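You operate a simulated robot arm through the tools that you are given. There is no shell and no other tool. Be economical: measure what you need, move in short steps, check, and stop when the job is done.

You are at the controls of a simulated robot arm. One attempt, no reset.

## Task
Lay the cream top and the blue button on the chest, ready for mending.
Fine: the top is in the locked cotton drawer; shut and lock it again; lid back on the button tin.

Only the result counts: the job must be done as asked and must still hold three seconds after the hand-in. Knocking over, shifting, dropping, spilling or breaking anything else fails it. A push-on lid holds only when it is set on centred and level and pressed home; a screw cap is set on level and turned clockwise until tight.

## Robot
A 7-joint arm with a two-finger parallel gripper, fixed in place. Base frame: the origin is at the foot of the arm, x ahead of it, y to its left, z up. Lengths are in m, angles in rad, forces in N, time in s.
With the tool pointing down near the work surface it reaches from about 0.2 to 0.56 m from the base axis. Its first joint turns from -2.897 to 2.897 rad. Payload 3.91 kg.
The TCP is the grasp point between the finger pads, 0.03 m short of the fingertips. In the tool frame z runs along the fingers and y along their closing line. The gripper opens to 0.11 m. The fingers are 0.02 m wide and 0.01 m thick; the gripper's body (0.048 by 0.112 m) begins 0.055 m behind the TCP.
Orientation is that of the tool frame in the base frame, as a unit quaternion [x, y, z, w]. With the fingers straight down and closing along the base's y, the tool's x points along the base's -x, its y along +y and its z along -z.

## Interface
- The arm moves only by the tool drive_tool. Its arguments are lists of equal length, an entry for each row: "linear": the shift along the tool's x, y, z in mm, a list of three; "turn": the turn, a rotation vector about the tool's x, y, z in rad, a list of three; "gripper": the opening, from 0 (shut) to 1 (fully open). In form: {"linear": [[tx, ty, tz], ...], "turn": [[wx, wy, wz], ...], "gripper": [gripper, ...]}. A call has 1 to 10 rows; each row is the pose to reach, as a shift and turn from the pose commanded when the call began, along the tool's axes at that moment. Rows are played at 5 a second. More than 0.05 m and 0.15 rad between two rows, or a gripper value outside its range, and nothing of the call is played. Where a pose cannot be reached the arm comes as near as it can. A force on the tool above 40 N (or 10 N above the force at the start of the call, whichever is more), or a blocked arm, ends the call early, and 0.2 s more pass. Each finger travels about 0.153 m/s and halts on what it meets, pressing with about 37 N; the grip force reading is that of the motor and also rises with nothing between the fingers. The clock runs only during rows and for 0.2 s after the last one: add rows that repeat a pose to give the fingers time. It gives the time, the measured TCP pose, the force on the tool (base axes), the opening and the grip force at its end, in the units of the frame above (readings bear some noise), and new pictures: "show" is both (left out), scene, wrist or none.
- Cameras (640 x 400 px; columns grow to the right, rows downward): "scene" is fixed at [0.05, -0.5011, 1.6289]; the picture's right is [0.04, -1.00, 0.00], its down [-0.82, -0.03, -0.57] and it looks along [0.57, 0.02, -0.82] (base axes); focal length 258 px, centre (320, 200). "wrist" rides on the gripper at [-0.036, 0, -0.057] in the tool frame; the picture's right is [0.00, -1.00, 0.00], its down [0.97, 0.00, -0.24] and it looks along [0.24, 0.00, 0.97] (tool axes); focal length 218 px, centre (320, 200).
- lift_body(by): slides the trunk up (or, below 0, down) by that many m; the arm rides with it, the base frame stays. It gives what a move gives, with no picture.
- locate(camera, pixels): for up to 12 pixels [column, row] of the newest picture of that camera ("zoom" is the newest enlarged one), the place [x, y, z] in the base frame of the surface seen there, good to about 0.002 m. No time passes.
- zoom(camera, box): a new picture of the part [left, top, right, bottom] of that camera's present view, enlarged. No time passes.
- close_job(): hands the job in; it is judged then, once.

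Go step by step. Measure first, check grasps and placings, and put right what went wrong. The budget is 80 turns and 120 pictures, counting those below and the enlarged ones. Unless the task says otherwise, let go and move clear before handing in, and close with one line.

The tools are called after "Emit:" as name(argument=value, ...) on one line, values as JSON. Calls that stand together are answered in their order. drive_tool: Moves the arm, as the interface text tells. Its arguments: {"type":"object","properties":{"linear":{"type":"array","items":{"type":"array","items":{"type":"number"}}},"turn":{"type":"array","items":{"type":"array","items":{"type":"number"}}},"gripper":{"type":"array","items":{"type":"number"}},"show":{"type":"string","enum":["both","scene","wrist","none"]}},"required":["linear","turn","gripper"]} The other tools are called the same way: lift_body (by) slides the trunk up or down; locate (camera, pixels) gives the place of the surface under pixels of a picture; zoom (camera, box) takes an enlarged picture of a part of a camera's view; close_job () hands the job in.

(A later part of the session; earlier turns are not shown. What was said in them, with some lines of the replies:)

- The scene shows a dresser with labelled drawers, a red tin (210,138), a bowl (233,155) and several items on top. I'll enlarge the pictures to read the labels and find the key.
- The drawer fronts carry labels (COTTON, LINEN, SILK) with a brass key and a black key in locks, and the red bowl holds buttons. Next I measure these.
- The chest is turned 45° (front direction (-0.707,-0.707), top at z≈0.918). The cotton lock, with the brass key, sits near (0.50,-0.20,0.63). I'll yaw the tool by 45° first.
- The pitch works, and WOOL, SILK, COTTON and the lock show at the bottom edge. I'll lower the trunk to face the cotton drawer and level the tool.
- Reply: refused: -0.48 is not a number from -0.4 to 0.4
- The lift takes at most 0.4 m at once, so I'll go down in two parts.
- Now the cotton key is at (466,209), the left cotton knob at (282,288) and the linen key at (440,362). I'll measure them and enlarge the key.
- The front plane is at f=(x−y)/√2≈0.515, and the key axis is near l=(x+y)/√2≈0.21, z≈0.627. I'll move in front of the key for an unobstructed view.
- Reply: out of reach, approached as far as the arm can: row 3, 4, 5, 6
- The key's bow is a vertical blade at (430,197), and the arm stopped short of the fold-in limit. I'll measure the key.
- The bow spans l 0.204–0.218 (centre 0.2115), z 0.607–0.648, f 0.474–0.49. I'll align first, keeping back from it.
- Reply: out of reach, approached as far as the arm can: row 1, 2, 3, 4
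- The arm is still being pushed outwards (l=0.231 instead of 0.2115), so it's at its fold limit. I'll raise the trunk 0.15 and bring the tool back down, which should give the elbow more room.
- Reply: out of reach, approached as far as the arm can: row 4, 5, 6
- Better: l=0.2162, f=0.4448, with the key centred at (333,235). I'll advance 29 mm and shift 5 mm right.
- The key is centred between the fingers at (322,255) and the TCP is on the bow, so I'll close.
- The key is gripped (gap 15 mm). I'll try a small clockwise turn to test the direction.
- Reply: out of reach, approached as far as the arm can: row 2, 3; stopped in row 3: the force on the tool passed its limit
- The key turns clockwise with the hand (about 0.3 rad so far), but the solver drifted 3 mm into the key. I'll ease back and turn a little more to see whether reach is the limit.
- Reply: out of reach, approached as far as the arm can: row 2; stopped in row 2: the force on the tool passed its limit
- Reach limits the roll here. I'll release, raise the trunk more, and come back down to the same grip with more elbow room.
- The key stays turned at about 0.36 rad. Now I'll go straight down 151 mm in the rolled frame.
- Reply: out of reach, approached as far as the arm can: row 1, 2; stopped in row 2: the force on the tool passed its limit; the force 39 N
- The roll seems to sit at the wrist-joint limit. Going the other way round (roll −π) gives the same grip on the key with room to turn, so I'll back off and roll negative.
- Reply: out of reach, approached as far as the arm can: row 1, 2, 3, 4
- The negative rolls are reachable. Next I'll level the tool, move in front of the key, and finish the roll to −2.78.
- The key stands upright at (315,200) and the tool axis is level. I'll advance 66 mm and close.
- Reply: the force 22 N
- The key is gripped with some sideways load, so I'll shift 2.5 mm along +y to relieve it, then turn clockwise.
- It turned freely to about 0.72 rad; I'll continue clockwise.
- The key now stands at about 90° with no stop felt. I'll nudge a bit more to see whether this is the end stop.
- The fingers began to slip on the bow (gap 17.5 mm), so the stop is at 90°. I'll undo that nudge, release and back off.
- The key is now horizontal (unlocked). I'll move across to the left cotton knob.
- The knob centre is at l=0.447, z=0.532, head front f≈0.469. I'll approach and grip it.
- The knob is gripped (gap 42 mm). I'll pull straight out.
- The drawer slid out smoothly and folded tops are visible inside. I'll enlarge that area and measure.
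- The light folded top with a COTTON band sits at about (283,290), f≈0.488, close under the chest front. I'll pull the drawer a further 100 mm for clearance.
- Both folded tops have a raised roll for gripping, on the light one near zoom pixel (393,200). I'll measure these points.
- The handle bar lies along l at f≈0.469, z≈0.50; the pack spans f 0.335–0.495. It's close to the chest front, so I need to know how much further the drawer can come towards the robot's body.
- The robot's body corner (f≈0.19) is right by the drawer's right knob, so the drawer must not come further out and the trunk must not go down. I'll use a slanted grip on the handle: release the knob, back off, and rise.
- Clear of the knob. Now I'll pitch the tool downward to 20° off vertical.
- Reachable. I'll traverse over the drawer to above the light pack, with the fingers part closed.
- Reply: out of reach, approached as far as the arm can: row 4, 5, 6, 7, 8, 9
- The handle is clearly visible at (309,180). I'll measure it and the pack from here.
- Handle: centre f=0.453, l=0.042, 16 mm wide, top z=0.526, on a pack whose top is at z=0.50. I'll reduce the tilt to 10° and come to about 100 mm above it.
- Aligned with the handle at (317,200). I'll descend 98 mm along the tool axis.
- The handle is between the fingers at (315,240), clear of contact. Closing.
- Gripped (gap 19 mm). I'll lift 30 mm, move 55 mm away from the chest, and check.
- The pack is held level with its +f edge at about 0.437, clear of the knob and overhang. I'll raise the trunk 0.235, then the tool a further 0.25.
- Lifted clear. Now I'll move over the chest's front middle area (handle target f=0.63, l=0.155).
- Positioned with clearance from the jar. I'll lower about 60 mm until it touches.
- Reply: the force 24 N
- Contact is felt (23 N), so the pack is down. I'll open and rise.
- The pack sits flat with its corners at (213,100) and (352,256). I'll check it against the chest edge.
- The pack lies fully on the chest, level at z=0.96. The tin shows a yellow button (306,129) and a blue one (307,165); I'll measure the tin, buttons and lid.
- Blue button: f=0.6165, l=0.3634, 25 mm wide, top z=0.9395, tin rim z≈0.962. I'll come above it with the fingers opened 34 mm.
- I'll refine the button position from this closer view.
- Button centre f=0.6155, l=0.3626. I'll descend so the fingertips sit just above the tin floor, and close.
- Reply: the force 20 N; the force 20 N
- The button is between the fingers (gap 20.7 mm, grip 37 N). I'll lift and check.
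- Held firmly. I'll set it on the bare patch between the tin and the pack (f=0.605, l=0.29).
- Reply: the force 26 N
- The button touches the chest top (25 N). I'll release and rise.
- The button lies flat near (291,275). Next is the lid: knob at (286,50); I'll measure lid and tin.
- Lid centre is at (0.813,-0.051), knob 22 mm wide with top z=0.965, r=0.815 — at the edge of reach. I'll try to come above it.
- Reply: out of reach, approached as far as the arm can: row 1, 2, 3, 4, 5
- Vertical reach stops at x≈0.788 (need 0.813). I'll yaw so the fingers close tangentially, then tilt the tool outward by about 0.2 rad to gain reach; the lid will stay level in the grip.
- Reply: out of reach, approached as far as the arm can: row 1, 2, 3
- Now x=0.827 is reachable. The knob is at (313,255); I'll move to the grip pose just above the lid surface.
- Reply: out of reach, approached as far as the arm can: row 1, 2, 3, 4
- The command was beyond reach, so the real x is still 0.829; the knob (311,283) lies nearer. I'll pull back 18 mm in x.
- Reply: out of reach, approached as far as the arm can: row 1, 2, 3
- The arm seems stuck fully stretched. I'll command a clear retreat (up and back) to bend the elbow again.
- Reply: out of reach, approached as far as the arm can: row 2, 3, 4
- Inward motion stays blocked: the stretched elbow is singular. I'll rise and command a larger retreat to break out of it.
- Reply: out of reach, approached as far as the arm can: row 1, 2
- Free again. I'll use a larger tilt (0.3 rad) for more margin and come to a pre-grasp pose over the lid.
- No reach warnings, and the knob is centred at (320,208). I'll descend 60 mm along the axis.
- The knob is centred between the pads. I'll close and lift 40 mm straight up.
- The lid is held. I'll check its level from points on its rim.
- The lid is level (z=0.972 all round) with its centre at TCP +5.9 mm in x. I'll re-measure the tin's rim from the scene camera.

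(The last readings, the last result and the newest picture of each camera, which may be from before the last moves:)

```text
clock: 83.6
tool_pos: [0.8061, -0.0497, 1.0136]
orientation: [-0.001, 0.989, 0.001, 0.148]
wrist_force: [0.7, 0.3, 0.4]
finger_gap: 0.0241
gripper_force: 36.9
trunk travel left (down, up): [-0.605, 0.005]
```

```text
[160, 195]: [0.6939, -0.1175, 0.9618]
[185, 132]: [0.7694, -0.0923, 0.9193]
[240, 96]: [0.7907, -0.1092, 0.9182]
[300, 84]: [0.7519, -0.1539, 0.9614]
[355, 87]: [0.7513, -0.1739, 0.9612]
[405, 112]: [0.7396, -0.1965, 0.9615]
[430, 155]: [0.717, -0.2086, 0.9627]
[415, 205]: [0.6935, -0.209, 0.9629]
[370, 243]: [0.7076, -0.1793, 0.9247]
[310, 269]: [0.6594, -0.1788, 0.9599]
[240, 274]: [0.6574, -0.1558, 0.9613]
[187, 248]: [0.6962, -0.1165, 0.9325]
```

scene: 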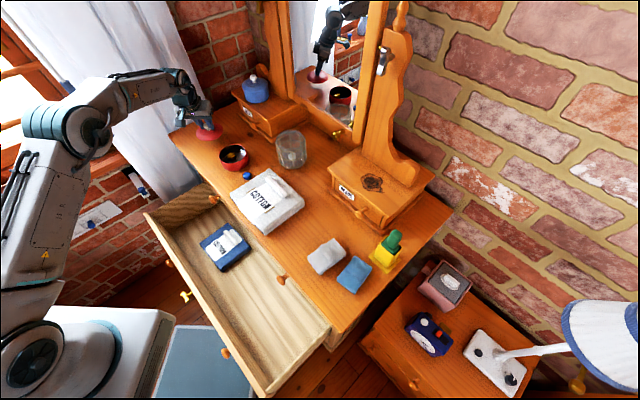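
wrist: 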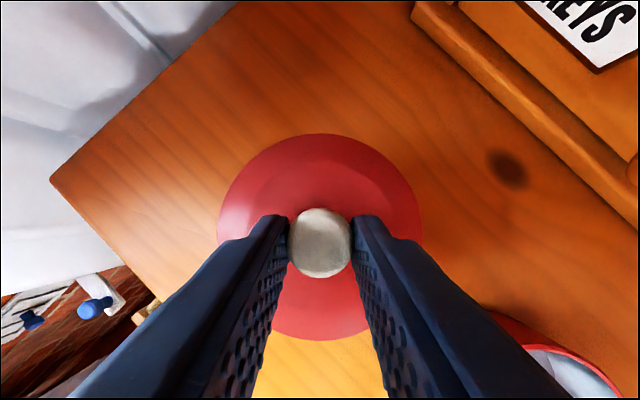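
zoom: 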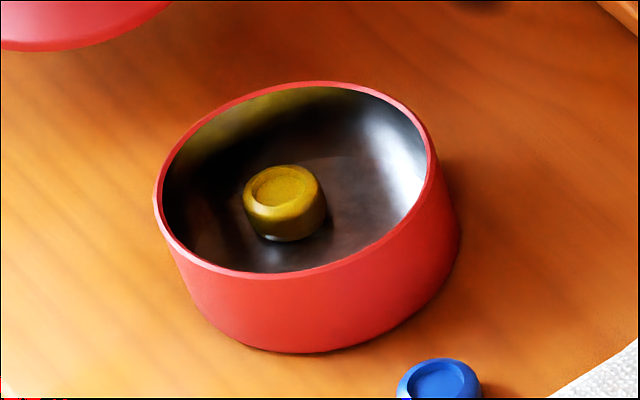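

The rim points fit a circle centred at (0.705,-0.163), r≈0.0477. I'll raise the lid and move it above the tin.

Emit:
drive_tool(linear=[[-8, 0, -26], [17, -28, -34], [43, -56, -42], [69, -84, -50], [94, -112, -57], [94, -112, -57], [94, -112, -57]], turn=[[0, 0, 0], [0, 0, 0], [0, 0, 0], [0, 0, 0], [0, 0, 0], [0, 0, 0], [0, 0, 0]], gripper=[0, 0, 0, 0, 0, 0, 0], show="both")

Emit:
locate(camera="wrist", pixels=[[320, 138], [222, 235], [418, 235], [320, 336], [260, 165], [380, 165]])

Emit:
zoom(camera="scene", box=[200, 126, 270, 182])

```text
clock: 85.2
tool_pos: [0.6992, -0.1623, 1.0374]
orientation: [0.0, 0.989, 0.0, 0.148]
wrist_force: [0.1, -0.7, -0.8]
finger_gap: 0.0239
gripper_force: 36.8
trunk travel left (down, up): [-0.605, 0.005]
```

scene: 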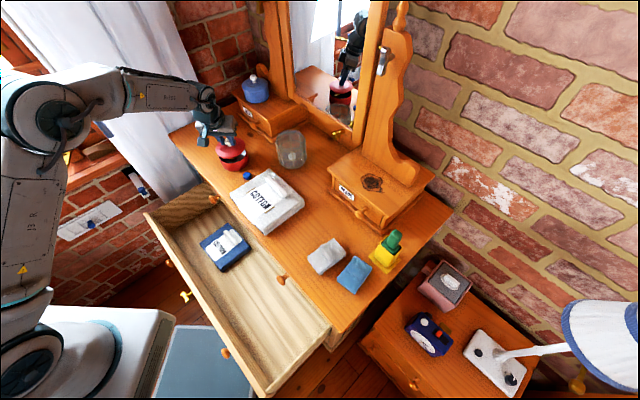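
wrist: 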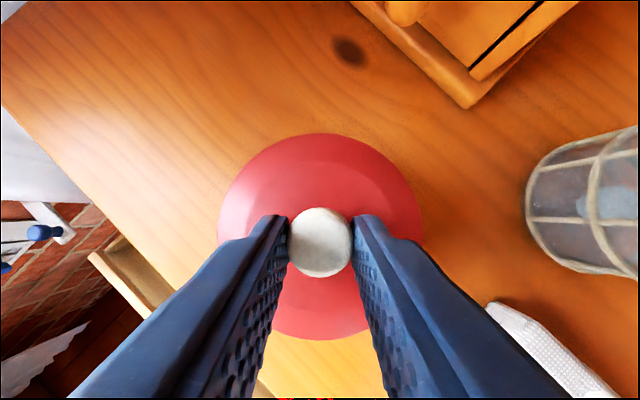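

```text
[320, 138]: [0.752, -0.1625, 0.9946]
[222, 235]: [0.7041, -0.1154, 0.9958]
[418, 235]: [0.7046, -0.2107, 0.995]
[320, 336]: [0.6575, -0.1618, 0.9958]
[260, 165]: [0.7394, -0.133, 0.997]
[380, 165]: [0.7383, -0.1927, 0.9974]
```

```text
7.14 times, centred on (235, 154) of scene
```

zoom: 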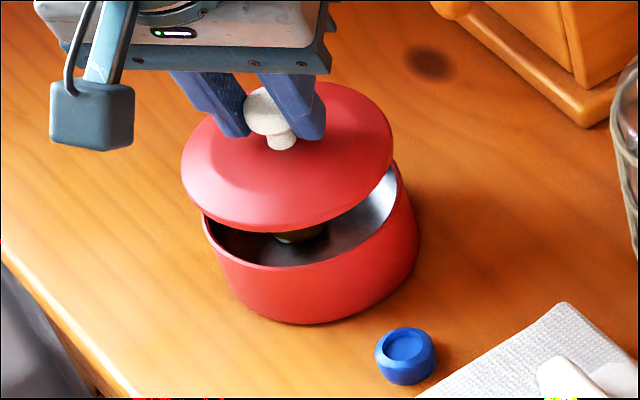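

The lid centre (0.7048,-0.163) matches the tin, and it's level. I'll lower straight down until it seats.

Emit:
drive_tool(linear=[[3, 0, 10], [4.1, 0, 13.4], [5, 0, 16.2], [5.9, 0, 19.1], [6.5, 0, 21], [7.1, 0, 22.9], [7.7, 0, 24.8]], turn=[[0, 0, 0], [0, 0, 0], [0, 0, 0], [0, 0, 0], [0, 0, 0], [0, 0, 0], [0, 0, 0]], gripper=[0, 0, 0, 0, 0, 0, 0], show="none")

Emit:
zoom(camera="scene", box=[200, 126, 270, 182])

```text
clock: 86.8
tool_pos: [0.6997, -0.1628, 1.014]
orientation: [-0.001, 0.989, 0.001, 0.148]
wrist_force: [0.3, -0.5, -0.5]
finger_gap: 0.0238
gripper_force: 37.5
trunk travel left (down, up): [-0.605, 0.005]
```

```text
7.14 times, centred on (235, 154) of scene
```

zoom: 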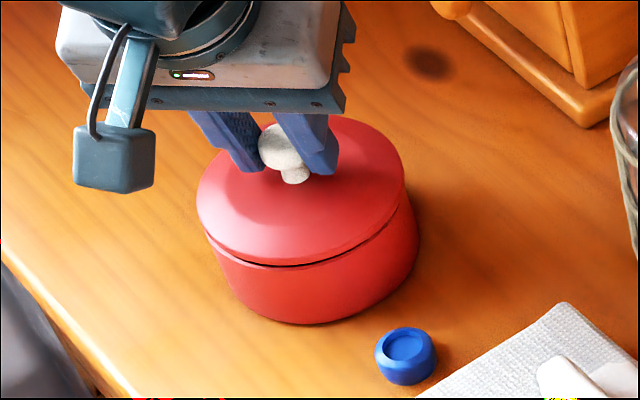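

No contact yet and a thin gap remains; I'll keep lowering gently.

Emit:
drive_tool(linear=[[0.6, 0, 1.9], [1.2, 0, 3.8], [1.8, 0, 5.7], [2.4, 0, 7.6], [3, 0, 9.6], [3.5, 0, 11.5], [4.1, 0, 13.4]], turn=[[0, 0, 0], [0, 0, 0], [0, 0, 0], [0, 0, 0], [0, 0, 0], [0, 0, 0], [0, 0, 0]], gripper=[0, 0, 0, 0, 0, 0, 0], show="wrist")

Emit:
locate(camera="wrist", pixels=[[320, 138], [222, 235], [418, 235], [320, 334], [260, 165], [380, 165]])

Emit:
zoom(camera="scene", box=[200, 126, 270, 182])

```text
clock: 88.3
tool_pos: [0.7028, -0.1638, 1.0105]
orientation: [0.0, 0.988, -0.002, 0.157]
wrist_force: [-1.3, -0.5, 15.4]
finger_gap: 0.024
gripper_force: 37.0
trunk travel left (down, up): [-0.605, 0.005]
stopped in row 7: the force on the tool passed its limit (the readings are from after the stop); the commanded pose is now the measured one
```

wrist: 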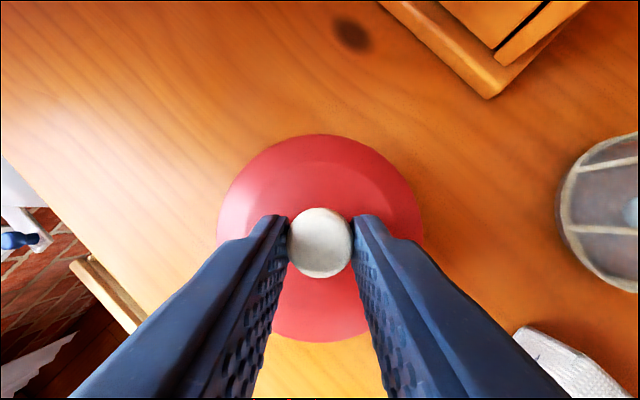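

```text
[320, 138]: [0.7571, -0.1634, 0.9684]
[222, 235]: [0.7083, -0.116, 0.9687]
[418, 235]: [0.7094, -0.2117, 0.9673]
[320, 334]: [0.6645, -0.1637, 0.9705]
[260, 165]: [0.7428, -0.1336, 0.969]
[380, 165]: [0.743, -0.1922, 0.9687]
```

```text
7.14 times, centred on (235, 154) of scene
```

zoom: 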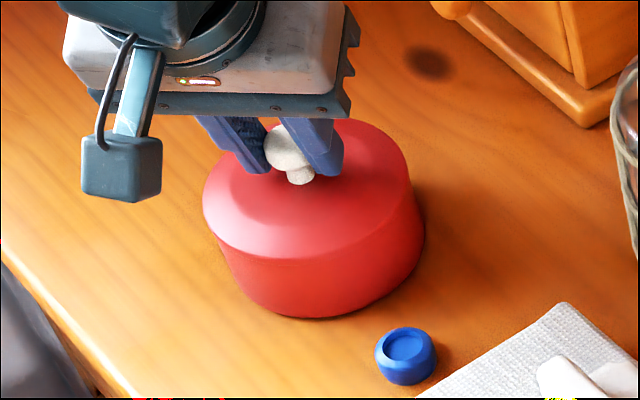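

The lid is on with no visible gap, but it's very slightly tilted (0.9684 vs 0.9705). I'll release, back off, then press straight down on the knob with closed fingers.

Emit:
drive_tool(linear=[[0, 0, 0], [0, 0, 0], [0, 0, 0], [0, 0, -30], [0, 0, -70], [0, 0, -110]], turn=[[0, 0, 0], [0, 0, 0], [0, 0, 0], [0, 0, 0], [0, 0, 0], [0, 0, 0]], gripper=[0.2, 0.4, 0.4, 0.4, 0.4, 0.4], show="none")

Emit:
drive_tool(linear=[[0, 0, 0], [0, 0, 0], [0, 0, 0], [0, 0, 0]], turn=[[0, 0.1, 0], [0, 0.2, 0], [0, 0.31, 0], [0, 0.31, 0]], gripper=[0.4, 0.2, 0, 0], show="wrist")

```text
clock: 89.7
tool_pos: [0.6674, -0.1621, 1.1116]
orientation: [-0.001, 0.988, -0.001, 0.154]
wrist_force: [0.4, -0.5, 0.3]
finger_gap: 0.0438
gripper_force: 0.0
trunk travel left (down, up): [-0.605, 0.005]
```

```text
clock: 90.7
tool_pos: [0.6677, -0.1631, 1.112]
orientation: [-0.001, 1.0, -0.001, -0.002]
wrist_force: [-0.5, 0.0, 0.6]
finger_gap: 0.0002
gripper_force: 36.5
trunk travel left (down, up): [-0.605, 0.005]
```

wrist: 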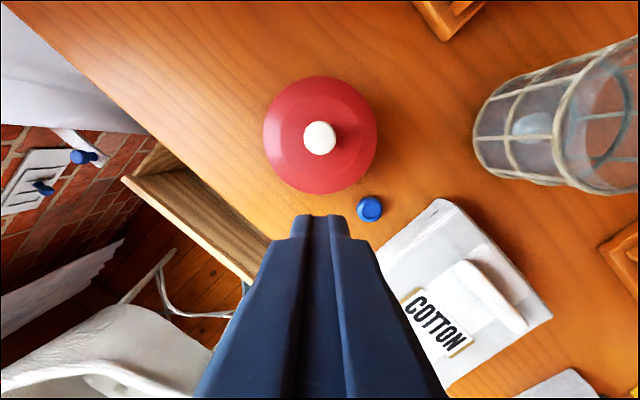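

Emit:
locate(camera="wrist", pixels=[[320, 133], [266, 133], [375, 133], [320, 80], [320, 190], [320, 112], [290, 165], [350, 165], [369, 207]])

Emit:
zoom(camera="wrist", box=[250, 60, 400, 220])

```text
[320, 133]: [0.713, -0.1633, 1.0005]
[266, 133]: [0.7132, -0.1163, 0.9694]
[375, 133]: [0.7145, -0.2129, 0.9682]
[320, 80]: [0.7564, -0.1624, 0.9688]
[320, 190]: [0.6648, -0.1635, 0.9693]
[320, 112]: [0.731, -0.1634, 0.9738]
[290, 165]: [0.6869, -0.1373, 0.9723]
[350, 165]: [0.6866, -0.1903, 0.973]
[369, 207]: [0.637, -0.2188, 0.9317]
```

```text
2.50 times, centred on (325, 140) of wrist
```

zoom: 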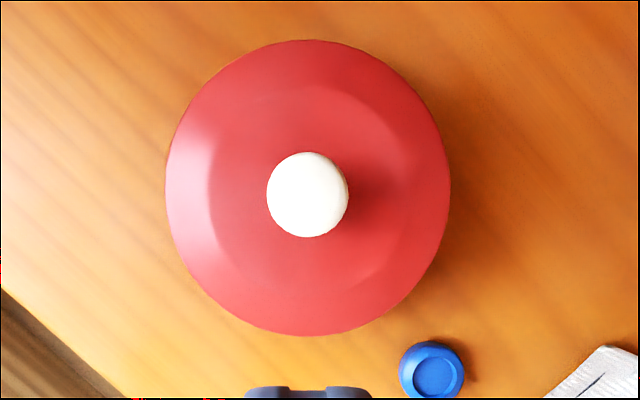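

The lid is level at 0.969, centred at (0.711,-0.163), with its knob top at z=1.0005. I'll press down on it with closed fingertips.

Emit:
drive_tool(linear=[[-22, 0, 0], [-44, 0, 20], [-44, 0, 55], [-44, 0, 74], [-44, 0, 80], [-44, 0, 84], [-44, 0, 88], [-44, 0, 92], [-44, 0, 96], [-44, 0, 100]], turn=[[0, 0, 0], [0, 0, 0], [0, 0, 0], [0, 0, 0], [0, 0, 0], [0, 0, 0], [0, 0, 0], [0, 0, 0], [0, 0, 0], [0, 0, 0]], gripper=[0, 0, 0, 0, 0, 0, 0, 0, 0, 0], show="none")

```text
clock: 92.5
tool_pos: [0.7148, -0.163, 1.0299]
orientation: [-0.001, 1.0, -0.004, 0.008]
wrist_force: [-1.6, -0.2, 15.7]
finger_gap: 0.0
gripper_force: 37.2
trunk travel left (down, up): [-0.605, 0.005]
stopped in row 9: the force on the tool passed its limit (the readings are from after the stop); the commanded pose is now the measured one
```

It took more than 40 N without moving down (z stayed at 1.030), so the lid is home. I'll rise and look, on the way back to the drawer.

Emit:
drive_tool(linear=[[0, 0, -40], [0, 0, -80], [30, 37, -85], [60, 74, -85], [90, 111, -85], [120, 148, -85], [150, 185, -85], [180, 222, -85], [210, 259, -85], [240, 297, -85]], turn=[[0, 0, 0], [0, 0, 0], [0, 0, 0], [0, 0, 0], [0, 0, 0], [0, 0, 0], [0, 0, 0], [0, 0, 0], [0, 0, 0], [0, 0, 0]], gripper=[0, 0, 0, 0, 0, 0, 0, 0, 0, 0], show="scene")

Emit:
zoom(camera="scene", box=[190, 120, 310, 240])

```text
clock: 94.7
tool_pos: [0.4734, 0.1326, 1.107]
orientation: [-0.001, 1.0, -0.003, 0.005]
wrist_force: [-0.1, -0.5, 0.7]
finger_gap: 0.0
gripper_force: 36.6
trunk travel left (down, up): [-0.605, 0.005]
```

scene: 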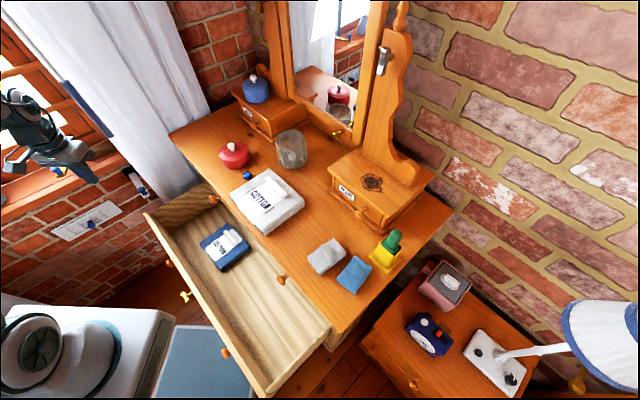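

```text
3.33 times, centred on (250, 180) of scene
```

zoom: 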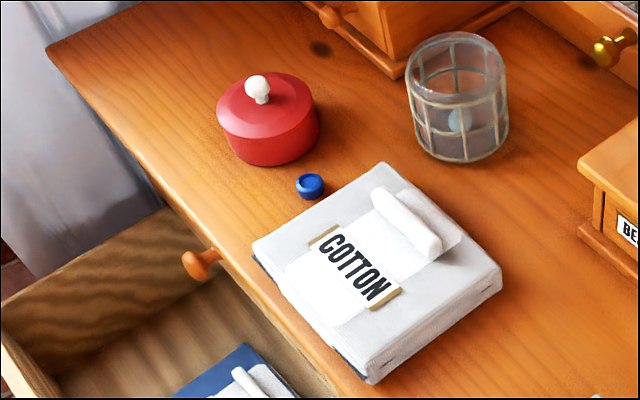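

The lid sits level on the tin, and the button and pack are in place. I'll move to the drawer side and return the tool to the horizontal, roll −π/2, pose.

Emit:
drive_tool(linear=[[11, 14, 18], [21, 28, 36], [32, 42, 54], [42, 56, 72], [53, 70, 90], [63, 82, 108]], turn=[[0, 0, -0.13], [0, 0, -0.26], [0, 0, -0.39], [0, 0, -0.52], [0, 0, -0.65], [0, 0, -0.7854]], gripper=[0, 0, 0, 0, 0, 0], show="none")

Emit:
drive_tool(linear=[[0, 0, 0], [0, 0, 0], [0, 0, 0], [0, 0, 0], [0, 0, 0], [0, 0, 0], [0, 0, 0], [0, 0, 0], [0, 0, 0], [0, 0, 0]], turn=[[0.149, 0, 0], [0.298, 0, 0], [0.447, 0, 0], [0.596, 0, 0], [0.745, 0, 0], [0.894, 0, 0], [1.043, 0, 0], [1.192, 0, 0], [1.341, 0, 0], [1.49, 0, 0]], gripper=[0, 0, 0, 0, 0, 0, 0, 0, 0, 0], show="none")

Emit:
lift_body(by=-0.23)

```text
clock: 96.1
tool_pos: [0.4122, 0.2151, 0.9992]
orientation: [-0.384, 0.923, -0.005, 0.003]
wrist_force: [0.1, -0.6, -0.6]
finger_gap: 0.0
gripper_force: 36.8
trunk travel left (down, up): [-0.605, 0.005]
```

```text
clock: 98.3
tool_pos: [0.4107, 0.2168, 1.0]
orientation: [-0.279, 0.676, -0.63, 0.263]
wrist_force: [-0.2, -0.4, 0.1]
finger_gap: 0.0
gripper_force: 37.2
trunk travel left (down, up): [-0.605, 0.005]
```

```text
clock: 100.7
tool_pos: [0.4109, 0.2151, 0.7707]
orientation: [-0.28, 0.676, -0.63, 0.262]
wrist_force: [0.5, -0.2, -0.7]
finger_gap: 0.0
gripper_force: 36.6
trunk travel left (down, up): [-0.375, 0.235]
```

Back in front of the drawer at f=0.138, clear. I'll finish levelling and go down to z≈0.60, above the knob, to push the drawer front.

Emit:
drive_tool(linear=[[0, 0, 0], [0, 43, -3], [0, 86, -7], [0, 128, -10], [0, 171, -14], [0, 171, -14]], turn=[[0.081, 0, 0], [0.081, 0, 0], [0.081, 0, 0], [0.081, 0, 0], [0.081, 0, 0], [0.081, 0, 0]], gripper=[0, 0, 0, 0, 0, 0], show="wrist")

```text
clock: 102.1
tool_pos: [0.3921, 0.2347, 0.5998]
orientation: [0.268, -0.65, 0.656, -0.274]
wrist_force: [0.3, -0.2, 0.1]
finger_gap: 0.0
gripper_force: 37.2
trunk travel left (down, up): [-0.375, 0.235]
```

wrist: 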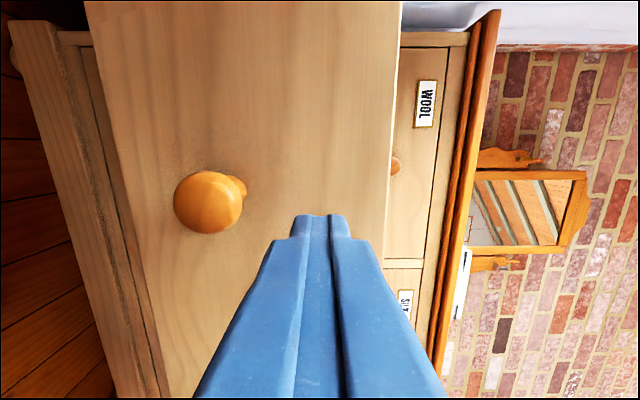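

The finger is aimed at the drawer front beside the knob. Pushing straight in.

Emit:
drive_tool(linear=[[0, 0, 40], [0, 0, 75], [0, 0, 95], [0, 0, 120], [0, 0, 150], [0, 0, 180], [0, 0, 210], [0, 0, 240], [0, 0, 270], [0, 0, 300]], turn=[[0, 0, 0], [0, 0, 0], [0, 0, 0], [0, 0, 0], [0, 0, 0], [0, 0, 0], [0, 0, 0], [0, 0, 0], [0, 0, 0], [0, 0, 0]], gripper=[0, 0, 0, 0, 0, 0, 0, 0, 0, 0], show="both")

```text
clock: 104.3
tool_pos: [0.6078, 0.0217, 0.6007]
orientation: [0.268, -0.65, 0.656, -0.273]
wrist_force: [-0.8, 0.4, 0.6]
finger_gap: 0.0002
gripper_force: 36.7
trunk travel left (down, up): [-0.375, 0.235]
```

scene: 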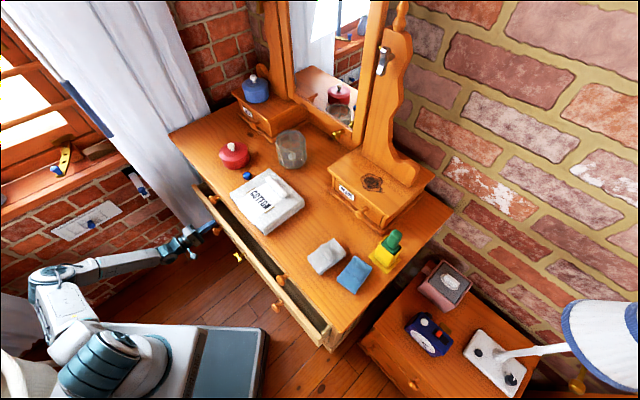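
wrist: 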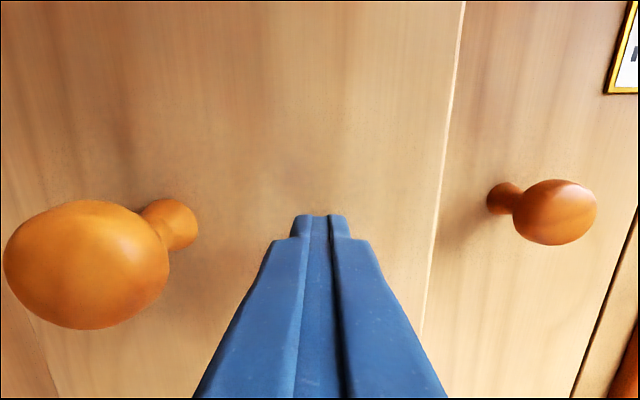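

The drawer is nearly in; I'll push the last 70 mm until it stops.

Emit:
drive_tool(linear=[[0, 0, 20], [0, 0, 40], [0, 0, 55], [0, 0, 64], [0, 0, 69], [0, 0, 73], [0, 0, 76], [0, 0, 80]], turn=[[0, 0, 0], [0, 0, 0], [0, 0, 0], [0, 0, 0], [0, 0, 0], [0, 0, 0], [0, 0, 0], [0, 0, 0]], gripper=[0, 0, 0, 0, 0, 0, 0, 0], show="none")

Emit:
drive_tool(linear=[[0, 0, -30], [0, 0, -60], [0, 0, -60]], turn=[[0, 0, 0], [0, 0, 0], [0, 0, 0]], gripper=[0, 0.5, 1], show="wrist")

```text
clock: 106.1
tool_pos: [0.6589, -0.0293, 0.6042]
orientation: [0.269, -0.651, 0.656, -0.272]
wrist_force: [-30.1, 20.4, 10.2]
finger_gap: 0.0
gripper_force: 36.7
trunk travel left (down, up): [-0.375, 0.235]
stopped in row 8: the force on the tool passed its limit (the readings are from after the stop); the commanded pose is now the measured one
```

```text
clock: 106.9
tool_pos: [0.6173, 0.0115, 0.6023]
orientation: [0.267, -0.651, 0.656, -0.272]
wrist_force: [0.2, 0.6, 0.5]
finger_gap: 0.1098
gripper_force: 0.0
trunk travel left (down, up): [-0.375, 0.235]
5 turns are left
```

wrist: 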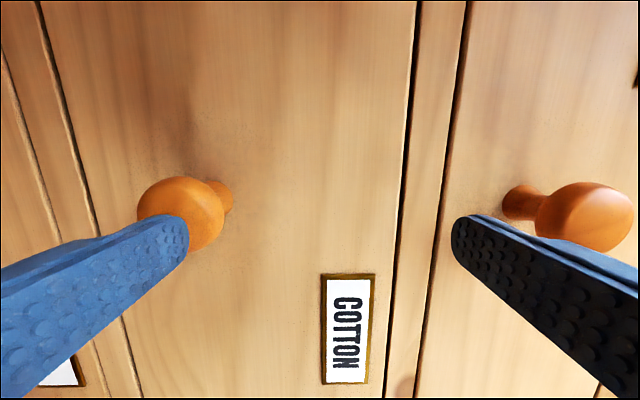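

Five turns are left, the drawer is shut (the push stopped at the face at f≈0.487). I'll combine the moves: go across to the horizontal key, approach, and close on it.

Emit:
drive_tool(linear=[[47, -5, -5], [94, -10, -5], [141, -15, -5], [188, -20, -5], [236, -25, 0], [236, -25, 22], [236, -25, 46], [236, -25, 46], [236, -25, 46], [236, -25, 46]], turn=[[0, 0, 0], [0, 0, 0], [0, 0, 0], [0, 0, 0], [0, 0, 0], [0, 0, 0], [0, 0, 0], [0, 0, 0], [0, 0, 0], [0, 0, 0]], gripper=[1, 1, 1, 1, 1, 1, 1, 1, 0.3, 0], show="wrist")

```text
clock: 109.1
tool_pos: [0.4825, -0.1868, 0.626]
orientation: [0.27, -0.653, 0.654, -0.27]
wrist_force: [-2.5, -0.2, -10.8]
finger_gap: 0.0145
gripper_force: 44.6
trunk travel left (down, up): [-0.375, 0.235]
4 turns are left
```

wrist: 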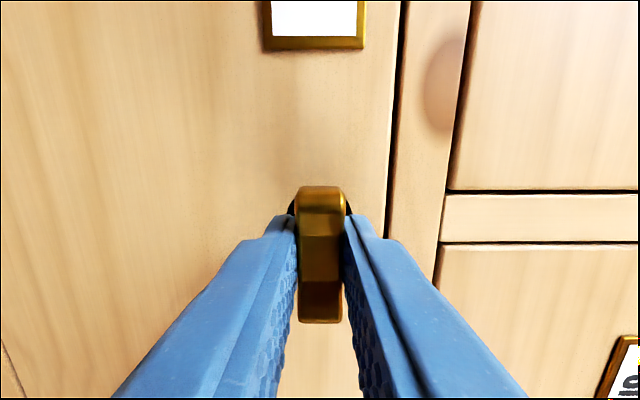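

The key is gripped in the pads (gap 14.5 mm). I'll turn it counter-clockwise back towards locked.

Emit:
drive_tool(linear=[[0, 0, 0], [0, 0, 0], [0, 0, 0], [0, 0, 0], [0, 0, 0], [0, 0, 0], [0, 0, 0], [0, 0, 0], [0, 0, 0], [0, 0, 0]], turn=[[0, 0, -0.149], [0, 0, -0.298], [0, 0, -0.447], [0, 0, -0.596], [0, 0, -0.745], [0, 0, -0.894], [0, 0, -1.043], [0, 0, -1.192], [0, 0, -1.341], [0, 0, -1.49]], gripper=[0, 0, 0, 0, 0, 0, 0, 0, 0, 0], show="wrist")

```text
clock: 111.3
tool_pos: [0.4826, -0.1862, 0.6275]
orientation: [0.638, -0.295, 0.667, 0.245]
wrist_force: [-8.1, 29.4, 0.5]
finger_gap: 0.0148
gripper_force: 44.6
trunk travel left (down, up): [-0.375, 0.235]
3 turns are left
```

wrist: 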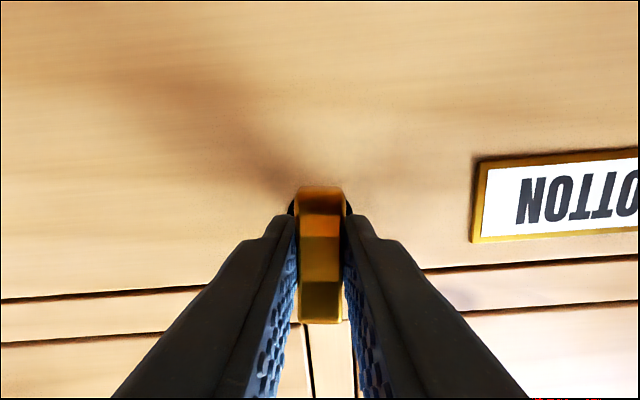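

The key is about 0.08 rad short of vertical, with a small push-back force. I'll ease off, finish the turn to the stop, open, and back away.

Emit:
drive_tool(linear=[[0, -1, -2], [0, -1, -2], [0, -1, -2], [0, -1, -2], [0, -1, -2], [0, -1, -2], [0, -1, -2], [0, -1, -30], [0, -1, -62], [0, -1, -62]], turn=[[0, 0, 0], [0, 0, -0.05], [0, 0, -0.1], [0, 0, -0.14], [0, 0, -0.14], [0, 0, -0.1], [0, 0, -0.1], [0, 0, -0.1], [0, 0, -0.1], [0, 0, -0.1]], gripper=[0, 0, 0, 0, 0, 0.4, 1, 1, 1, 1], show="both")

```text
clock: 113.5
tool_pos: [0.4411, -0.1451, 0.6286]
orientation: [0.653, -0.264, 0.653, 0.278]
wrist_force: [0.1, -0.4, 1.1]
finger_gap: 0.1101
gripper_force: 0.1
trunk travel left (down, up): [-0.375, 0.235]
2 turns are left
```

scene: 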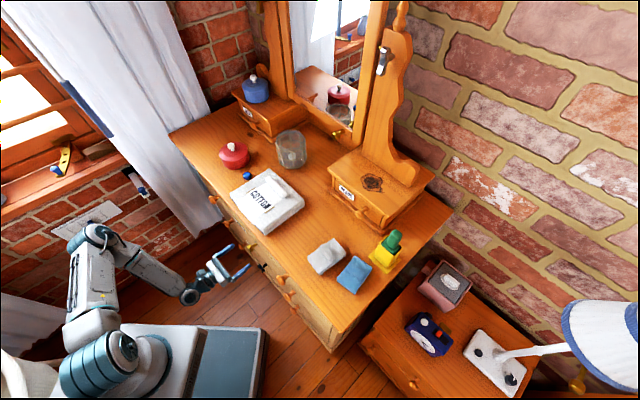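
wrist: 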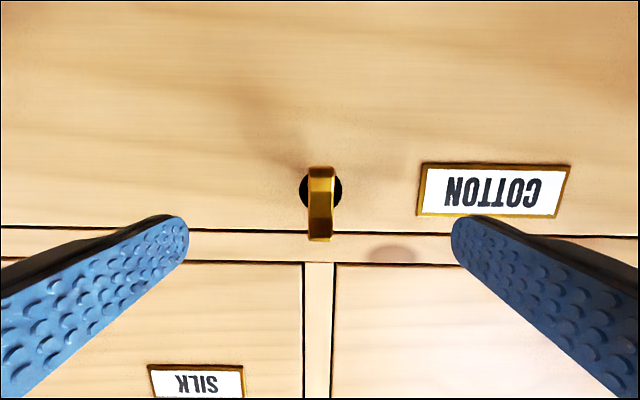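

The key at (320,203) stands vertical again (locked), the drawer is shut, the lid is on the tin, the top and blue button lie on the chest, and the hand is clear. Handing in.

Emit:
close_job()

```text
The job is handed in.
```

The cream top and the blue button are laid out on the chest. The cotton drawer is shut with its key turned back to the locked position, and the lid is pressed home on the button tin. I didn't tug the drawer after locking it, and the tin moved a few millimetres when I put the lid on.
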